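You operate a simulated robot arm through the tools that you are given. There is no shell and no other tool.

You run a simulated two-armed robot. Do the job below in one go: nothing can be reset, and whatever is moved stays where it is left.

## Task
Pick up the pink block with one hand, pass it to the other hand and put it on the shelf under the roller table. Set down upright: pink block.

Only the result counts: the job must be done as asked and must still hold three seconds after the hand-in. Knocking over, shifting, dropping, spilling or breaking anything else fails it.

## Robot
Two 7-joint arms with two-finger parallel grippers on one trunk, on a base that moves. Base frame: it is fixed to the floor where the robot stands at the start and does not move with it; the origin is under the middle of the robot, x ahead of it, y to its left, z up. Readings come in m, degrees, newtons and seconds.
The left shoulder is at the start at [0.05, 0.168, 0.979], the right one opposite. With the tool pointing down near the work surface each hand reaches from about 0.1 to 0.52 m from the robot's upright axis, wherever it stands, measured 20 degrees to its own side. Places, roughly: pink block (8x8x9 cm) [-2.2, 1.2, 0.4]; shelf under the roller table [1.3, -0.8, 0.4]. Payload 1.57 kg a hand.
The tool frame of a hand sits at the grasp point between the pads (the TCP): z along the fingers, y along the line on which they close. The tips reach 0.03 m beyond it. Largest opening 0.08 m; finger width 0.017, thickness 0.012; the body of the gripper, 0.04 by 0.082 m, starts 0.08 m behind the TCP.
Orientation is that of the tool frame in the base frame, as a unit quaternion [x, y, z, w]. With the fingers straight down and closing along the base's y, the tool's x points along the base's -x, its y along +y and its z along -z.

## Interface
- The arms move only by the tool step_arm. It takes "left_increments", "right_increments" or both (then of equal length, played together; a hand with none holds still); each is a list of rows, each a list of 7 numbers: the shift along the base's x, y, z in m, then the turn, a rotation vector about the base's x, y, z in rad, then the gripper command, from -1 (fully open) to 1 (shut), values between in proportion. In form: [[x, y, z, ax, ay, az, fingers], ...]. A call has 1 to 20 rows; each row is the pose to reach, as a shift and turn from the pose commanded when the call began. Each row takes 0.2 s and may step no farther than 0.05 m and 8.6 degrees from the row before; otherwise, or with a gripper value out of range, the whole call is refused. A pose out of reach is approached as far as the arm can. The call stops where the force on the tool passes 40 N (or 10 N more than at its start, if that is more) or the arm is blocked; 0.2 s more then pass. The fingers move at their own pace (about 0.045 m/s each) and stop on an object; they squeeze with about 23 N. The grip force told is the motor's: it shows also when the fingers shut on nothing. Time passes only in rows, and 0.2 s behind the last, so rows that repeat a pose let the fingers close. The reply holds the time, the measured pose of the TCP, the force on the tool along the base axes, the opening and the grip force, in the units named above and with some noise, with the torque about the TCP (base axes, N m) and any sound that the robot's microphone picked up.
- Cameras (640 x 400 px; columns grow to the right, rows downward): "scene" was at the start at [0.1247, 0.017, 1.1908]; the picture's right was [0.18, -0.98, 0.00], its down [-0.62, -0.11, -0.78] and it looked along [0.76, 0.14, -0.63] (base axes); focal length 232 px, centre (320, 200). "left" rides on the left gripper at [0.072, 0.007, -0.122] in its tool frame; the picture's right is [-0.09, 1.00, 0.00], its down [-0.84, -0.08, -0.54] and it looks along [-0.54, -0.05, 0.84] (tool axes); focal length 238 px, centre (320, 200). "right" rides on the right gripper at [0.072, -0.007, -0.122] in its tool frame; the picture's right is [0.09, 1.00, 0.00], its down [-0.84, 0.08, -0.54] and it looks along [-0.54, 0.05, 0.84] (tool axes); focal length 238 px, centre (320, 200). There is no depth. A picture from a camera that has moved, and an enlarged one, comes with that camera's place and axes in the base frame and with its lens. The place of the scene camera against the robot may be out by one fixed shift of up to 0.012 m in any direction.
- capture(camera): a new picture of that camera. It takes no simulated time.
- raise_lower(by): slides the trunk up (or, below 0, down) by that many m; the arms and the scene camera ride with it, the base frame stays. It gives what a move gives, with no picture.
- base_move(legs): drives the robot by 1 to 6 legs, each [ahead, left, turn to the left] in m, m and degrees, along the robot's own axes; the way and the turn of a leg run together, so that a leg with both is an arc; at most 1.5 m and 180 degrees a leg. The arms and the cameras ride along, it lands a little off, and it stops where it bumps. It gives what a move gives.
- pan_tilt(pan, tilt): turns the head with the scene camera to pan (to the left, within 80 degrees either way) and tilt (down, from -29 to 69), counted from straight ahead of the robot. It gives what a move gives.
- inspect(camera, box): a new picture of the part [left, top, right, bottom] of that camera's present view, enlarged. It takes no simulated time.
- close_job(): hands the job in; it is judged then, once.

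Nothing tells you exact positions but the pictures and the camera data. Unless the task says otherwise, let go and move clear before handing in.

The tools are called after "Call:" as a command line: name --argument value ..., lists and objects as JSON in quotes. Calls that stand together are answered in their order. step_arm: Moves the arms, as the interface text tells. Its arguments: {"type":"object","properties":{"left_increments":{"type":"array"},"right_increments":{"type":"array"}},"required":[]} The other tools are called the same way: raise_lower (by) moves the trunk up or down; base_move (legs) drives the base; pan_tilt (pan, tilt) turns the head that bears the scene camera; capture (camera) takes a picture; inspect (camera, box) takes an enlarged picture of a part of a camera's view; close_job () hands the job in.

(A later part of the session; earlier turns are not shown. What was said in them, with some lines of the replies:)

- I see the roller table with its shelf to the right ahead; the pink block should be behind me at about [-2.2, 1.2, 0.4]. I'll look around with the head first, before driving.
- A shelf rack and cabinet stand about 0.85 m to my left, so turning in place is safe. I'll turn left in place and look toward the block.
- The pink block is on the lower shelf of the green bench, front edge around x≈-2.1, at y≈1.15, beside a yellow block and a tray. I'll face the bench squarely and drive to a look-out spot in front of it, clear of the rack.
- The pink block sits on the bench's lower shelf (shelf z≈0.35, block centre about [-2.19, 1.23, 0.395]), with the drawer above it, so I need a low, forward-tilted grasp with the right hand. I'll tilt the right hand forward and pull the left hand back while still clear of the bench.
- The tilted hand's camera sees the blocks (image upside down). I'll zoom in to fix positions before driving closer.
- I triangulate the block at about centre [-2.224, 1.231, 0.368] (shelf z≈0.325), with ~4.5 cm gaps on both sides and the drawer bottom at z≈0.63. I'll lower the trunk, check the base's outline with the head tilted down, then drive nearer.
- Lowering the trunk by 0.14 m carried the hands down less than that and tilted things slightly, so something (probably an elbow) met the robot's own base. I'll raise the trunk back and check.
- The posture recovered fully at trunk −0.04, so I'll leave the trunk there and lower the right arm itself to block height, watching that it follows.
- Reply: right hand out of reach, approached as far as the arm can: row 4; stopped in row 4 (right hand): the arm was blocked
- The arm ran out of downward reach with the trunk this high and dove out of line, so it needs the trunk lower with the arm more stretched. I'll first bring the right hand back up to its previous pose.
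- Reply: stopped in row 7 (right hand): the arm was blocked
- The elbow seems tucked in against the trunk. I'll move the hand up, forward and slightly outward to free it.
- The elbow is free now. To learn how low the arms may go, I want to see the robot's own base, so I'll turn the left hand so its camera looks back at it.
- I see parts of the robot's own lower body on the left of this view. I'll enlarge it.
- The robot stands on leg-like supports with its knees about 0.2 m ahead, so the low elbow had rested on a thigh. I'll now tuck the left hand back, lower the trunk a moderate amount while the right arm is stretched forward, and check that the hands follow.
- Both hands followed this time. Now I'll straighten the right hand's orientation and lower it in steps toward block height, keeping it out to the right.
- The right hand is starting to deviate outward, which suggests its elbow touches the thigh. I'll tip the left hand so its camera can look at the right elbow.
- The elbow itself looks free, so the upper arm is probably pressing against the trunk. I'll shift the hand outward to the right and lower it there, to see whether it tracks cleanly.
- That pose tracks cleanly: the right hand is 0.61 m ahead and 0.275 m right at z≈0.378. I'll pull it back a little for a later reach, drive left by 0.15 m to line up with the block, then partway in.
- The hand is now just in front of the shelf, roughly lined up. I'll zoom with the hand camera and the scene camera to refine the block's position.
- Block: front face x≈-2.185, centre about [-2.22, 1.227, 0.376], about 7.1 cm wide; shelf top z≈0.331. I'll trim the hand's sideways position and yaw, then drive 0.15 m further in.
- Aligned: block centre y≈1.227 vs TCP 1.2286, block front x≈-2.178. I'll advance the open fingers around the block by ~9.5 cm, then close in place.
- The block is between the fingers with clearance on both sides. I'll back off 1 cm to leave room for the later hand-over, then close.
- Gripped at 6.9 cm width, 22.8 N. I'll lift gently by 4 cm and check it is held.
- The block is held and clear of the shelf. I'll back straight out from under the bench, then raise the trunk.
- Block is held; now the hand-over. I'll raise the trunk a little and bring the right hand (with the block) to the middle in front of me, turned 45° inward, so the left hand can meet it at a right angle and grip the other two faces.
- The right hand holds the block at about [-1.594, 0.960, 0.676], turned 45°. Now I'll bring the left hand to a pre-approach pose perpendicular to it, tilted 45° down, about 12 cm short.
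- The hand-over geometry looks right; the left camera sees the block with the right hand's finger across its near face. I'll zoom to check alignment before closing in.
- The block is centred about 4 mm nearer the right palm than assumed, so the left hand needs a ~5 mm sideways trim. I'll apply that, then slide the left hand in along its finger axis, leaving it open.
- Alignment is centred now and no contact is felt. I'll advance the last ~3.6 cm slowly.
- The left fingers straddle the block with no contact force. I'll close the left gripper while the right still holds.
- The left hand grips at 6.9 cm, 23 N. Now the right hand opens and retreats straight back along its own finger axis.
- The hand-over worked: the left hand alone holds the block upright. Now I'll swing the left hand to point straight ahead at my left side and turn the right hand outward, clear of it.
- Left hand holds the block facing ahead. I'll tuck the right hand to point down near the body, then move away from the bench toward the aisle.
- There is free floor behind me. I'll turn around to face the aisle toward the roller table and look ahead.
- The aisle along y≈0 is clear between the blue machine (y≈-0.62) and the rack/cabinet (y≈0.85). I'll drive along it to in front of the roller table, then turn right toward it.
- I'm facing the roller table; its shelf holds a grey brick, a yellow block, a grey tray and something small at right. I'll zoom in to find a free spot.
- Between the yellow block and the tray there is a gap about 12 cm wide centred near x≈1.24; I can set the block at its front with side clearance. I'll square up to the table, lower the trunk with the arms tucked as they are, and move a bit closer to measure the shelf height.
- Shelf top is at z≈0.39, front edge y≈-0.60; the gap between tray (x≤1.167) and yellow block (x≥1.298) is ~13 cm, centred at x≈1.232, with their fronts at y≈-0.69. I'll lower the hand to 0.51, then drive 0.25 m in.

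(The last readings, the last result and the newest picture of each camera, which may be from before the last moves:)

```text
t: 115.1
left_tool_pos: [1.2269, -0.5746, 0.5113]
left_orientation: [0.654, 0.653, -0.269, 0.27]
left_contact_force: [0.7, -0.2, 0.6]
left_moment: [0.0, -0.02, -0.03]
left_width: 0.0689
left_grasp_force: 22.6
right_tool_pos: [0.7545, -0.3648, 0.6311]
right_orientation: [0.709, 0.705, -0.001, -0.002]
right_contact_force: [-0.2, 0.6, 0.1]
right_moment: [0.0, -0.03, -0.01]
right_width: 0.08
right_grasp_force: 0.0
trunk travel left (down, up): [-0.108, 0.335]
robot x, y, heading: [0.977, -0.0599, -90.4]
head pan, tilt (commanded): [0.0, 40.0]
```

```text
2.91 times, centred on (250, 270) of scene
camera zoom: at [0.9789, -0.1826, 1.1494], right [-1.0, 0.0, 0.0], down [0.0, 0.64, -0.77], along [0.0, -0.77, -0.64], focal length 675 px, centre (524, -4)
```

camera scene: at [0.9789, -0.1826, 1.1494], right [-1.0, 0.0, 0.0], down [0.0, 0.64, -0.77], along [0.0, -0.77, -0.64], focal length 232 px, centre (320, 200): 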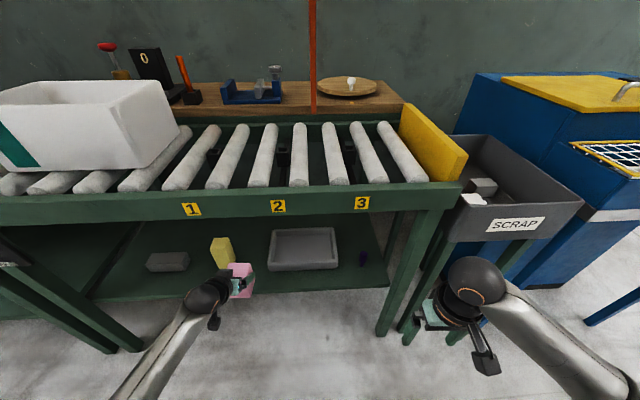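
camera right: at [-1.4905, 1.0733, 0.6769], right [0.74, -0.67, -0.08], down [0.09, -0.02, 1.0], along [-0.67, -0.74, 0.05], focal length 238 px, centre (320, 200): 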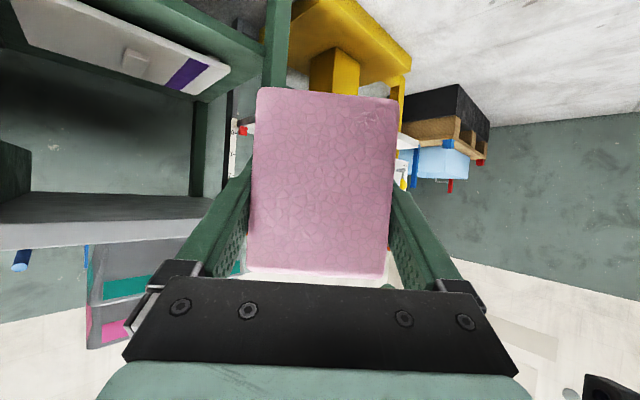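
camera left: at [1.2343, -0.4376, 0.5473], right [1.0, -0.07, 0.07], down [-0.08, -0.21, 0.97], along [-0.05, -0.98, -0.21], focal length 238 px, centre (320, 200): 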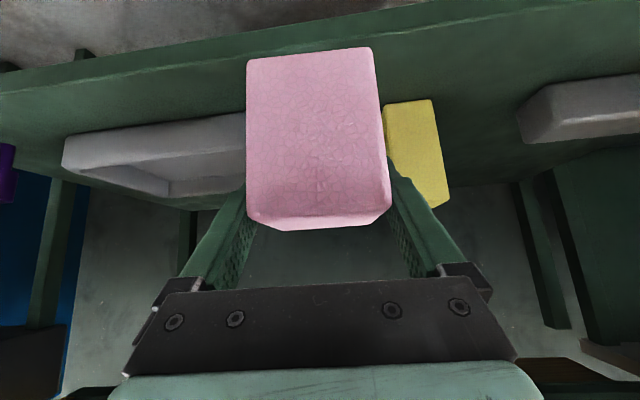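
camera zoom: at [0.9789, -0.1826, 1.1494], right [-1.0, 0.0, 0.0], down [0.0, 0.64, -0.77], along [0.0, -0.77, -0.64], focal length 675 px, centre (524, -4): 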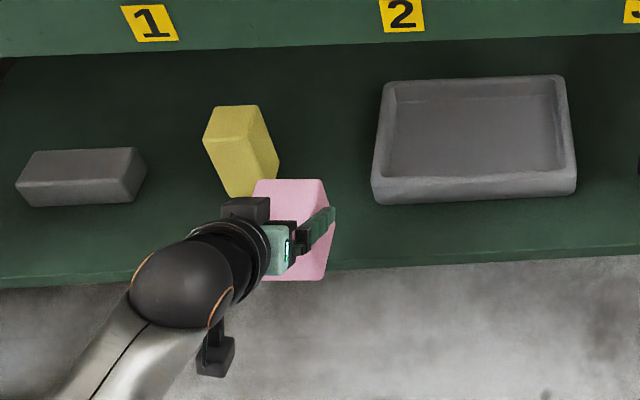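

Tray edge x≈1.17, yellow block edge x≈1.30, and the beam's underside is z≈0.785, so the hand passes well below it. I'll shift 7 mm toward +x and advance 9.7 cm over the shelf at the current height.

Call:
step_arm --left_increments '[[0.003, -0.015, 0, 0, 0, 0, 1], [0.006, -0.03, 0, 0, 0, 0, 1], [0.007, -0.045, 0, 0, 0, 0, 1], [0.007, -0.06, 0, 0, 0, 0, 1], [0.007, -0.075, 0, 0, 0, 0, 1], [0.007, -0.088, 0, 0, 0, 0, 1], [0.007, -0.098, 0, 0, 0, 0, 1], [0.007, -0.098, 0, 0, 0, 0, 1]]'

Call:
capture --camera "left"

Call:
inspect --camera "scene" --box '[140, 190, 360, 330]'

```text
t: 116.9
left_tool_pos: [1.2323, -0.6718, 0.5112]
left_orientation: [0.655, 0.652, -0.27, 0.271]
left_contact_force: [-0.1, -0.4, 0.1]
left_moment: [0.0, 0.02, 0.04]
left_width: 0.0691
left_grasp_force: 23.2
right_tool_pos: [0.7552, -0.3627, 0.6306]
right_orientation: [0.709, 0.705, -0.001, -0.001]
right_contact_force: [-0.2, 0.0, -0.1]
right_moment: [0.02, 0.0, 0.0]
right_width: 0.0799
right_grasp_force: 0.0
trunk travel left (down, up): [-0.108, 0.335]
robot x, y, heading: [0.9814, -0.0597, -90.1]
head pan, tilt (commanded): [0.0, 40.0]
```

```text
taken
camera left: at [1.2406, -0.5347, 0.5461], right [1.0, -0.07, 0.07], down [-0.08, -0.21, 0.97], along [-0.05, -0.98, -0.21], focal length 238 px, centre (320, 200)
```

left: 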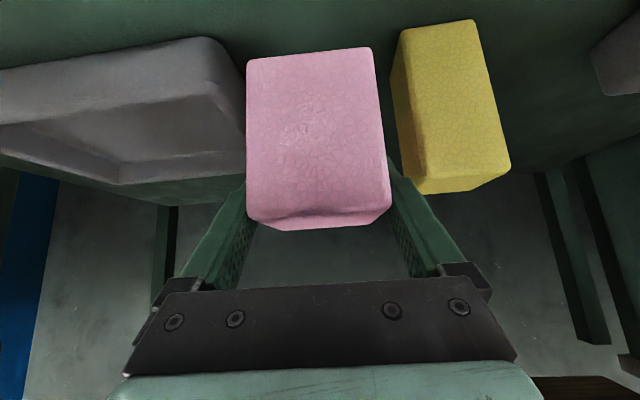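

```text
2.86 times, centred on (250, 260) of scene
camera zoom: at [0.9789, -0.1827, 1.1494], right [-1.0, 0.0, 0.0], down [0.0, 0.64, -0.77], along [0.0, -0.77, -0.64], focal length 663 px, centre (520, 29)
```

zoom: 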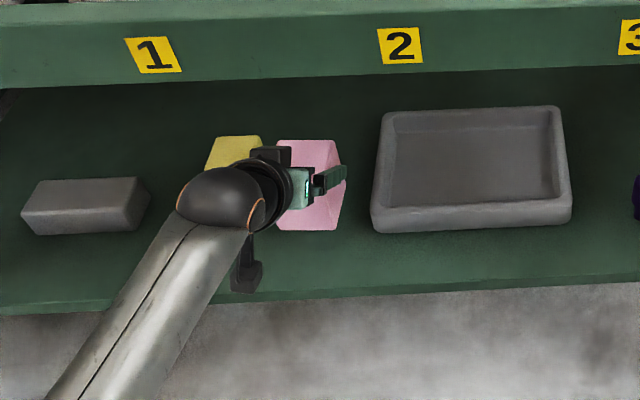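

The block hangs centred between tray and yellow block. I'll nudge 4 mm toward +x and lower to just above the expected shelf contact.

Call:
step_arm --left_increments '[[0.002, 0, -0.012, 0, 0, 0, 1], [0.004, 0, -0.024, 0, 0, 0, 1], [0.004, 0, -0.036, 0, 0, 0, 1], [0.004, 0, -0.036, 0, 0, 0, 1]]'

Call:
capture --camera "left"

Call:
inspect --camera "scene" --box '[190, 220, 310, 295]'

```text
t: 117.9
left_tool_pos: [1.2377, -0.6722, 0.4763]
left_orientation: [0.654, 0.652, -0.271, 0.271]
left_contact_force: [0.0, -1.1, 0.5]
left_moment: [0.04, -0.02, 0.03]
left_width: 0.069
left_grasp_force: 23.1
right_tool_pos: [0.7544, -0.3631, 0.6303]
right_orientation: [0.709, 0.705, -0.001, -0.002]
right_contact_force: [0.3, 0.4, 0.5]
right_moment: [0.05, -0.05, 0.01]
right_width: 0.0798
right_grasp_force: 0.1
trunk travel left (down, up): [-0.108, 0.335]
robot x, y, heading: [0.977, -0.0565, -90.4]
head pan, tilt (commanded): [0.0, 40.0]
```

```text
taken
camera left: at [1.2449, -0.5351, 0.5117], right [1.0, -0.07, 0.07], down [-0.08, -0.21, 0.97], along [-0.05, -0.98, -0.21], focal length 238 px, centre (320, 200)
```

left: 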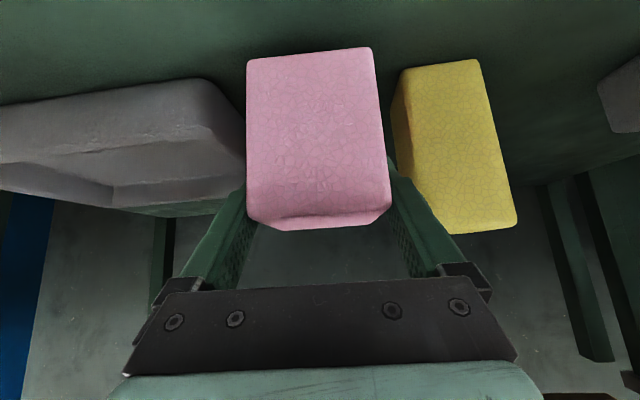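

```text
5.33 times, centred on (250, 258) of scene
camera zoom: at [0.9789, -0.1827, 1.1494], right [-1.0, 0.0, 0.0], down [0.0, 0.64, -0.77], along [0.0, -0.77, -0.64], focal length 1238 px, centre (693, -107)
```

zoom: 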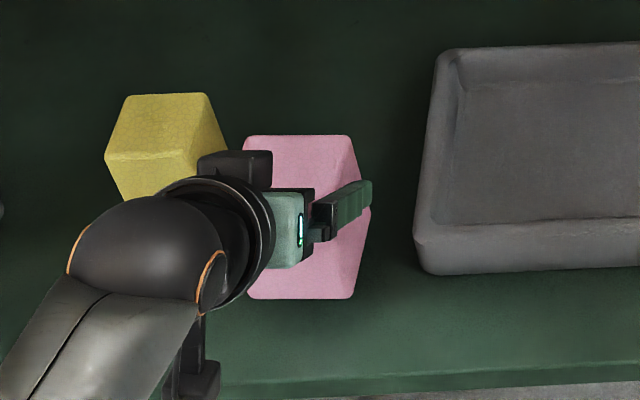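

The block's underside looks about 1.5–2 cm above the shelf. I'll lower in small steps and watch the force.

Call:
step_arm --left_increments '[[0, 0, -0.003, 0, 0, 0, 1], [0, 0, -0.006, 0, 0, 0, 1], [0, 0, -0.009, 0, 0, 0, 1], [0, 0, -0.012, 0, 0, 0, 1], [0, 0, -0.012, 0, 0, 0, 1]]'

```text
t: 119.1
left_tool_pos: [1.2379, -0.6706, 0.4638]
left_orientation: [0.653, 0.653, -0.271, 0.271]
left_contact_force: [-0.7, 0.8, -0.5]
left_moment: [0.03, 0.02, 0.0]
left_width: 0.0689
left_grasp_force: 22.8
right_tool_pos: [0.7551, -0.3637, 0.6302]
right_orientation: [0.709, 0.705, -0.001, -0.002]
right_contact_force: [-0.9, 0.0, 0.4]
right_moment: [0.0, 0.0, -0.04]
right_width: 0.08
right_grasp_force: 0.1
trunk travel left (down, up): [-0.108, 0.335]
robot x, y, heading: [0.98, -0.0603, -90.3]
head pan, tilt (commanded): [0.0, 40.0]
```

Call:
step_arm --left_increments '[[0, 0, -0.002, 0, 0, 0, 1], [0, 0, -0.004, 0, 0, 0, 1], [0, 0, -0.004, 0, 0, 0, 1]]'

```text
t: 119.9
left_tool_pos: [1.2371, -0.6727, 0.4609]
left_orientation: [0.654, 0.653, -0.269, 0.27]
left_contact_force: [-0.7, -0.2, -0.5]
left_moment: [-0.05, -0.01, 0.0]
left_width: 0.0694
left_grasp_force: 23.1
right_tool_pos: [0.7542, -0.3645, 0.6315]
right_orientation: [0.709, 0.705, -0.001, -0.001]
right_contact_force: [-0.4, -0.2, -0.7]
right_moment: [-0.03, -0.02, 0.0]
right_width: 0.0801
right_grasp_force: 0.1
trunk travel left (down, up): [-0.108, 0.335]
robot x, y, heading: [0.9768, -0.0567, -90.3]
head pan, tilt (commanded): [0.0, 40.0]
```

Call:
step_arm --left_increments '[[0, 0, -0.002, 0, 0, 0, 1], [0, 0, -0.004, 0, 0, 0, 1], [0, 0, -0.004, 0, 0, 0, 1]]'

Call:
inspect --camera "scene" --box '[190, 220, 310, 295]'

Call:
capture --camera "left"

```text
t: 120.7
left_tool_pos: [1.2378, -0.672, 0.457]
left_orientation: [0.653, 0.653, -0.27, 0.271]
left_contact_force: [0.0, -0.5, 0.3]
left_moment: [-0.06, 0.0, 0.0]
left_width: 0.0693
left_grasp_force: 23.1
right_tool_pos: [0.7553, -0.3644, 0.6312]
right_orientation: [0.709, 0.706, -0.001, -0.001]
right_contact_force: [0.0, -0.5, 0.6]
right_moment: [-0.01, 0.0, 0.0]
right_width: 0.0798
right_grasp_force: 0.0
trunk travel left (down, up): [-0.108, 0.335]
robot x, y, heading: [0.9809, -0.0602, -90.0]
head pan, tilt (commanded): [0.0, 40.0]
```

```text
5.33 times, centred on (250, 258) of scene
camera zoom: at [0.9788, -0.1826, 1.1494], right [-1.0, 0.0, 0.0], down [0.0, 0.64, -0.77], along [0.0, -0.77, -0.64], focal length 1238 px, centre (693, -107)
```

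zoom: 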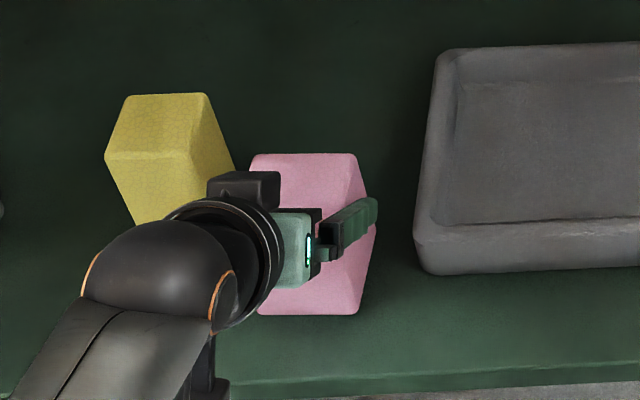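

```text
taken
camera left: at [1.2448, -0.5357, 0.4914], right [1.0, -0.07, 0.07], down [-0.08, -0.21, 0.97], along [-0.05, -0.98, -0.21], focal length 238 px, centre (320, 200)
```

left: 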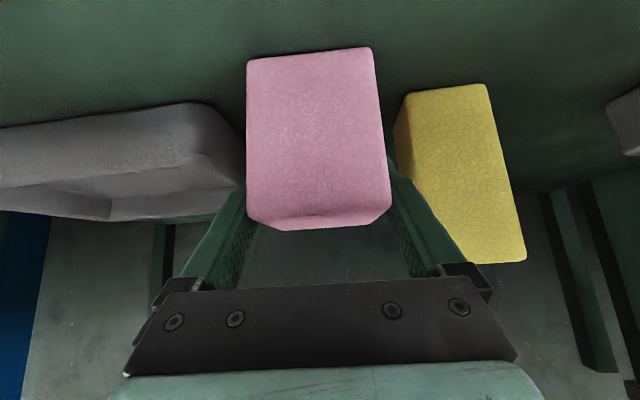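

Call:
step_arm --left_increments '[[0, 0, -0.001, 0, 0, 0, 1], [0, 0, -0.002, 0, 0, 0, 1], [0, 0, -0.003, 0, 0, 0, 1], [0, 0, -0.003, 0, 0, 0, 1]]'

```text
t: 121.7
left_tool_pos: [1.2371, -0.6736, 0.4559]
left_orientation: [0.653, 0.652, -0.272, 0.273]
left_contact_force: [1.4, 2.4, 15.9]
left_moment: [0.49, -0.02, -0.01]
left_width: 0.0693
left_grasp_force: 23.2
right_tool_pos: [0.7551, -0.3632, 0.632]
right_orientation: [0.709, 0.705, -0.002, -0.001]
right_contact_force: [0.3, 1.2, 0.1]
right_moment: [0.01, 0.0, 0.02]
right_width: 0.0799
right_grasp_force: 0.0
trunk travel left (down, up): [-0.108, 0.335]
robot x, y, heading: [0.9793, -0.0591, -90.0]
head pan, tilt (commanded): [0.0, 40.0]
```

Contact: about 16 N up, so the block is on the shelf. I'll relax the push by 2 mm, then open the fingers only partway so they stay clear of the neighbours.

Call:
step_arm --left_increments '[[0, 0, 0.001, 0, 0, 0, 1], [0, 0, 0.002, 0, 0, 0, 1], [0, 0, 0.002, 0, 0, 0, 1]]'

```text
t: 122.5
left_tool_pos: [1.2375, -0.6725, 0.4569]
left_orientation: [0.654, 0.652, -0.272, 0.271]
left_contact_force: [0.8, -3.2, 9.3]
left_moment: [-0.4, -0.08, 0.01]
left_width: 0.0688
left_grasp_force: 23.1
right_tool_pos: [0.7546, -0.3632, 0.6315]
right_orientation: [0.709, 0.705, -0.001, -0.001]
right_contact_force: [0.2, -0.4, 0.1]
right_moment: [0.0, 0.0, -0.05]
right_width: 0.0801
right_grasp_force: 0.1
trunk travel left (down, up): [-0.108, 0.335]
robot x, y, heading: [0.9816, -0.0602, -90.1]
head pan, tilt (commanded): [0.0, 40.0]
```

Call:
step_arm --left_increments '[[0, 0, 0, 0, 0, 0, -0.85], [0, 0, 0, 0, 0, 0, -0.87], [0, 0, 0, 0, 0, 0, -0.87], [0, 0, 0, 0, 0, 0, -0.87]]'

Call:
capture --camera "left"

Call:
inspect --camera "scene" --box '[190, 220, 310, 295]'

```text
t: 123.5
left_tool_pos: [1.2376, -0.6712, 0.4539]
left_orientation: [0.655, 0.653, -0.27, 0.269]
left_contact_force: [-0.6, 0.4, 0.5]
left_moment: [0.01, -0.02, -0.04]
left_width: 0.0749
left_grasp_force: 0.0
right_tool_pos: [0.7552, -0.3638, 0.6304]
right_orientation: [0.709, 0.705, -0.001, -0.001]
right_contact_force: [-0.3, -0.2, 0.9]
right_moment: [0.01, -0.01, 0.01]
right_width: 0.0799
right_grasp_force: 0.0
trunk travel left (down, up): [-0.108, 0.335]
robot x, y, heading: [0.9806, -0.0596, -90.2]
head pan, tilt (commanded): [0.0, 40.0]
```

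```text
taken
camera left: at [1.2447, -0.5357, 0.4901], right [1.0, -0.07, 0.07], down [-0.08, -0.21, 0.97], along [-0.05, -0.98, -0.21], focal length 238 px, centre (320, 200)
```

left: 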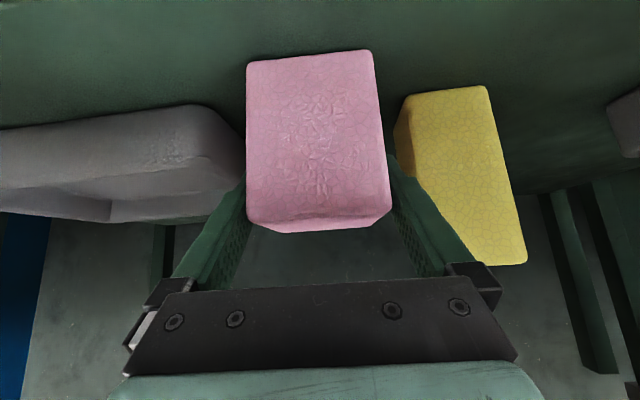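

```text
5.33 times, centred on (250, 258) of scene
camera zoom: at [0.9789, -0.1827, 1.1494], right [-1.0, 0.0, 0.0], down [0.0, 0.64, -0.77], along [0.0, -0.77, -0.64], focal length 1238 px, centre (693, -107)
```

zoom: 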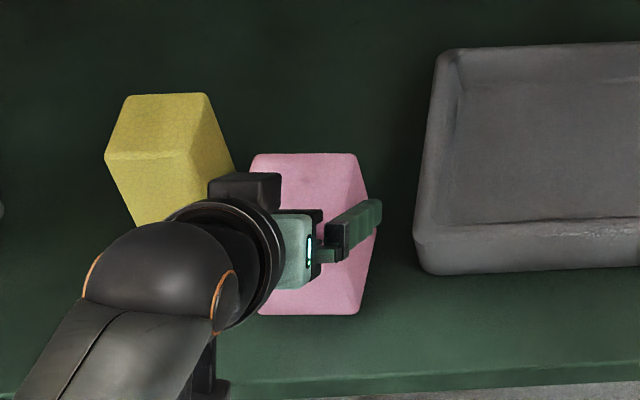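

The block stands on the shelf and the fingers are free of it. I'll open slightly more and withdraw straight back along the finger axis.

Call:
step_arm --left_increments '[[0, 0, 0, 0, 0, 0, -0.95], [0, 0.005, 0.005, 0, 0, 0, -0.95], [0, 0.014, 0.014, 0, 0, 0, -0.95], [0, 0.025, 0.025, 0, 0, 0, -0.95], [0, 0.04, 0.035, 0, 0, 0, -0.95], [0, 0.06, 0.045, 0, 0, 0, -0.95], [0, 0.085, 0.05, 0, 0, 0, -0.95], [0, 0.11, 0.05, 0, 0, 0, -0.95], [0, 0.11, 0.05, 0, 0, 0, -0.95]]'

Call:
capture --camera "left"

Call:
inspect --camera "scene" --box '[140, 190, 360, 330]'

```text
t: 125.5
left_tool_pos: [1.237, -0.5625, 0.5049]
left_orientation: [0.653, 0.653, -0.27, 0.272]
left_contact_force: [-0.3, 0.6, 0.3]
left_moment: [0.03, 0.03, -0.02]
left_width: 0.0781
left_grasp_force: 0.0
right_tool_pos: [0.7539, -0.3634, 0.6307]
right_orientation: [0.709, 0.705, -0.001, -0.001]
right_contact_force: [0.0, -0.3, -0.1]
right_moment: [-0.01, 0.0, 0.0]
right_width: 0.0801
right_grasp_force: 0.0
trunk travel left (down, up): [-0.108, 0.335]
robot x, y, heading: [0.9772, -0.0598, -90.0]
head pan, tilt (commanded): [0.0, 40.0]
```

```text
taken
camera left: at [1.2445, -0.4257, 0.5408], right [1.0, -0.07, 0.07], down [-0.08, -0.21, 0.97], along [-0.05, -0.98, -0.21], focal length 238 px, centre (320, 200)
```

left: 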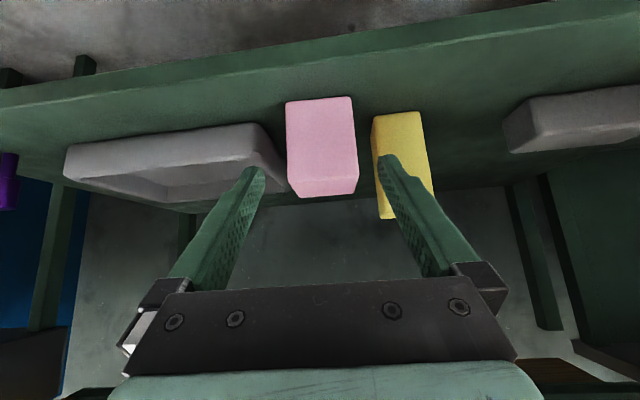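

```text
2.86 times, centred on (250, 260) of scene
camera zoom: at [0.9789, -0.1827, 1.1494], right [-1.0, 0.0, 0.0], down [0.0, 0.64, -0.77], along [0.0, -0.77, -0.64], focal length 663 px, centre (520, 29)
```

zoom: 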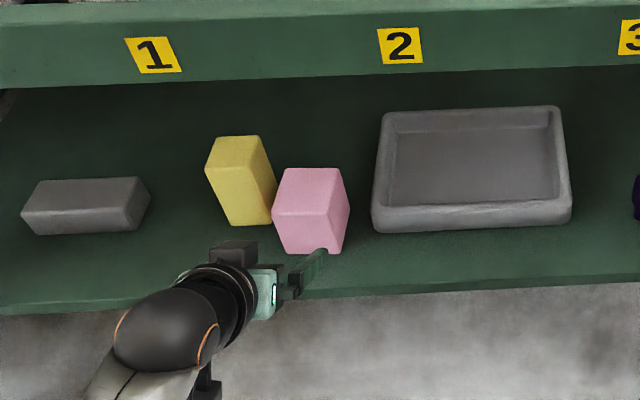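

The pink block stands upright on the shelf between the tray and the yellow block, with gaps on both sides. I'll back the robot away and take a last look.

Call:
base_move --legs '[[-0.3, 0, 0]]'

Call:
capture --camera "scene"

Call:
inspect --camera "scene" --box '[160, 160, 360, 260]'

Call:
capture --camera "left"

```text
t: 127.6
left_tool_pos: [1.2386, -0.265, 0.5056]
left_orientation: [0.654, 0.653, -0.27, 0.271]
left_contact_force: [0.7, -0.4, 0.1]
left_moment: [0.03, -0.03, 0.01]
left_width: 0.0779
left_grasp_force: 0.0
right_tool_pos: [0.7559, -0.0655, 0.6306]
right_orientation: [0.708, 0.706, 0.0, -0.001]
right_contact_force: [-0.1, 0.2, 0.3]
right_moment: [0.01, 0.02, 0.0]
right_width: 0.08
right_grasp_force: 0.0
trunk travel left (down, up): [-0.108, 0.335]
robot x, y, heading: [0.9811, 0.2395, -90.2]
head pan, tilt (commanded): [0.0, 40.0]
```

```text
taken
camera scene: at [0.9801, 0.1153, 1.1494], right [-1.0, 0.0, 0.0], down [0.0, 0.64, -0.77], along [0.0, -0.77, -0.64], focal length 232 px, centre (320, 200)
```

scene: 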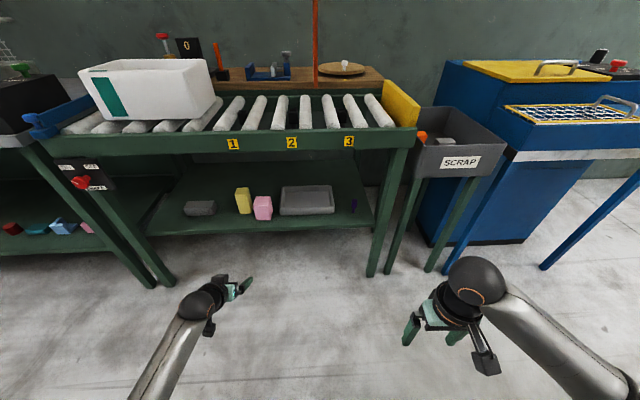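

```text
3.20 times, centred on (260, 210) of scene
camera zoom: at [0.9801, 0.1153, 1.1494], right [-1.0, 0.0, 0.0], down [0.0, 0.64, -0.77], along [0.0, -0.77, -0.64], focal length 743 px, centre (512, 168)
```

zoom: 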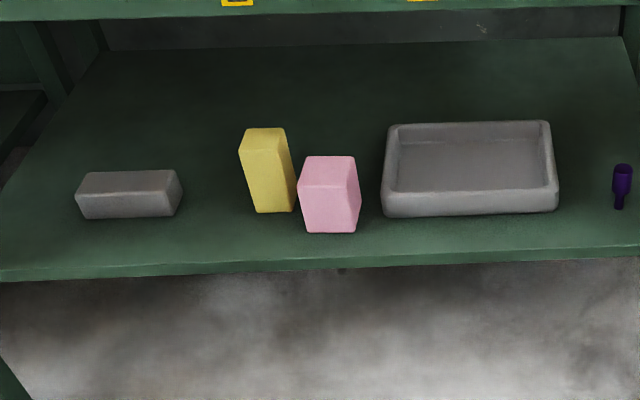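

```text
taken
camera left: at [1.246, -0.1276, 0.5406], right [1.0, -0.07, 0.07], down [-0.08, -0.21, 0.97], along [-0.05, -0.98, -0.21], focal length 238 px, centre (320, 200)
```

left: 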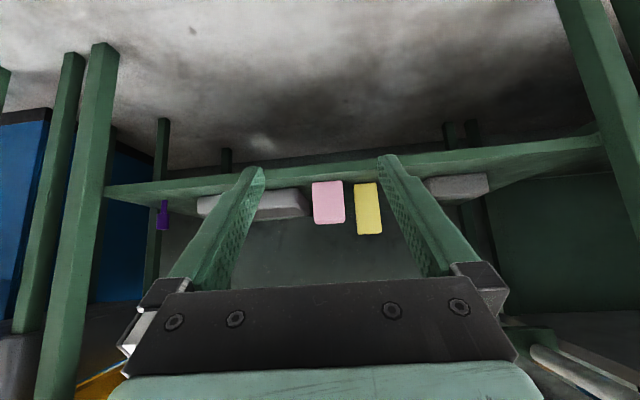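

The pink block stands upright on the roller-table shelf. The grey brick, yellow block, tray and purple item look undisturbed, and both hands are clear, so I'm handing in.

Call:
close_job

```text
The job is handed in.
```

The pink block is standing upright on the shelf under the roller table, and I have handed the job in. I don't have the judging result.

- **Pick-up:** I took the block from the lower shelf of the green bench with the right hand.
- **Hand-over:** I passed it to the left hand in the open floor in front of the bench. The left hand alone carried it from there.
- **Placement:** It sits at about x 1.24, y -0.675, in the gap between the grey tray and the yellow block. There is roughly 3 cm of clearance on each side and 4 cm to the shelf's front edge.

In the last pictures the other items on that shelf look unmoved, and both hands are well clear. I did not look at the green bench again after driving away. The block came off it cleanly, and its neighbours were still standing in the last view I had.

On the way, some early arm moves at the green bench were blocked or ran out of reach. The cause was probably the robot's own body, and those moves touched nothing else.
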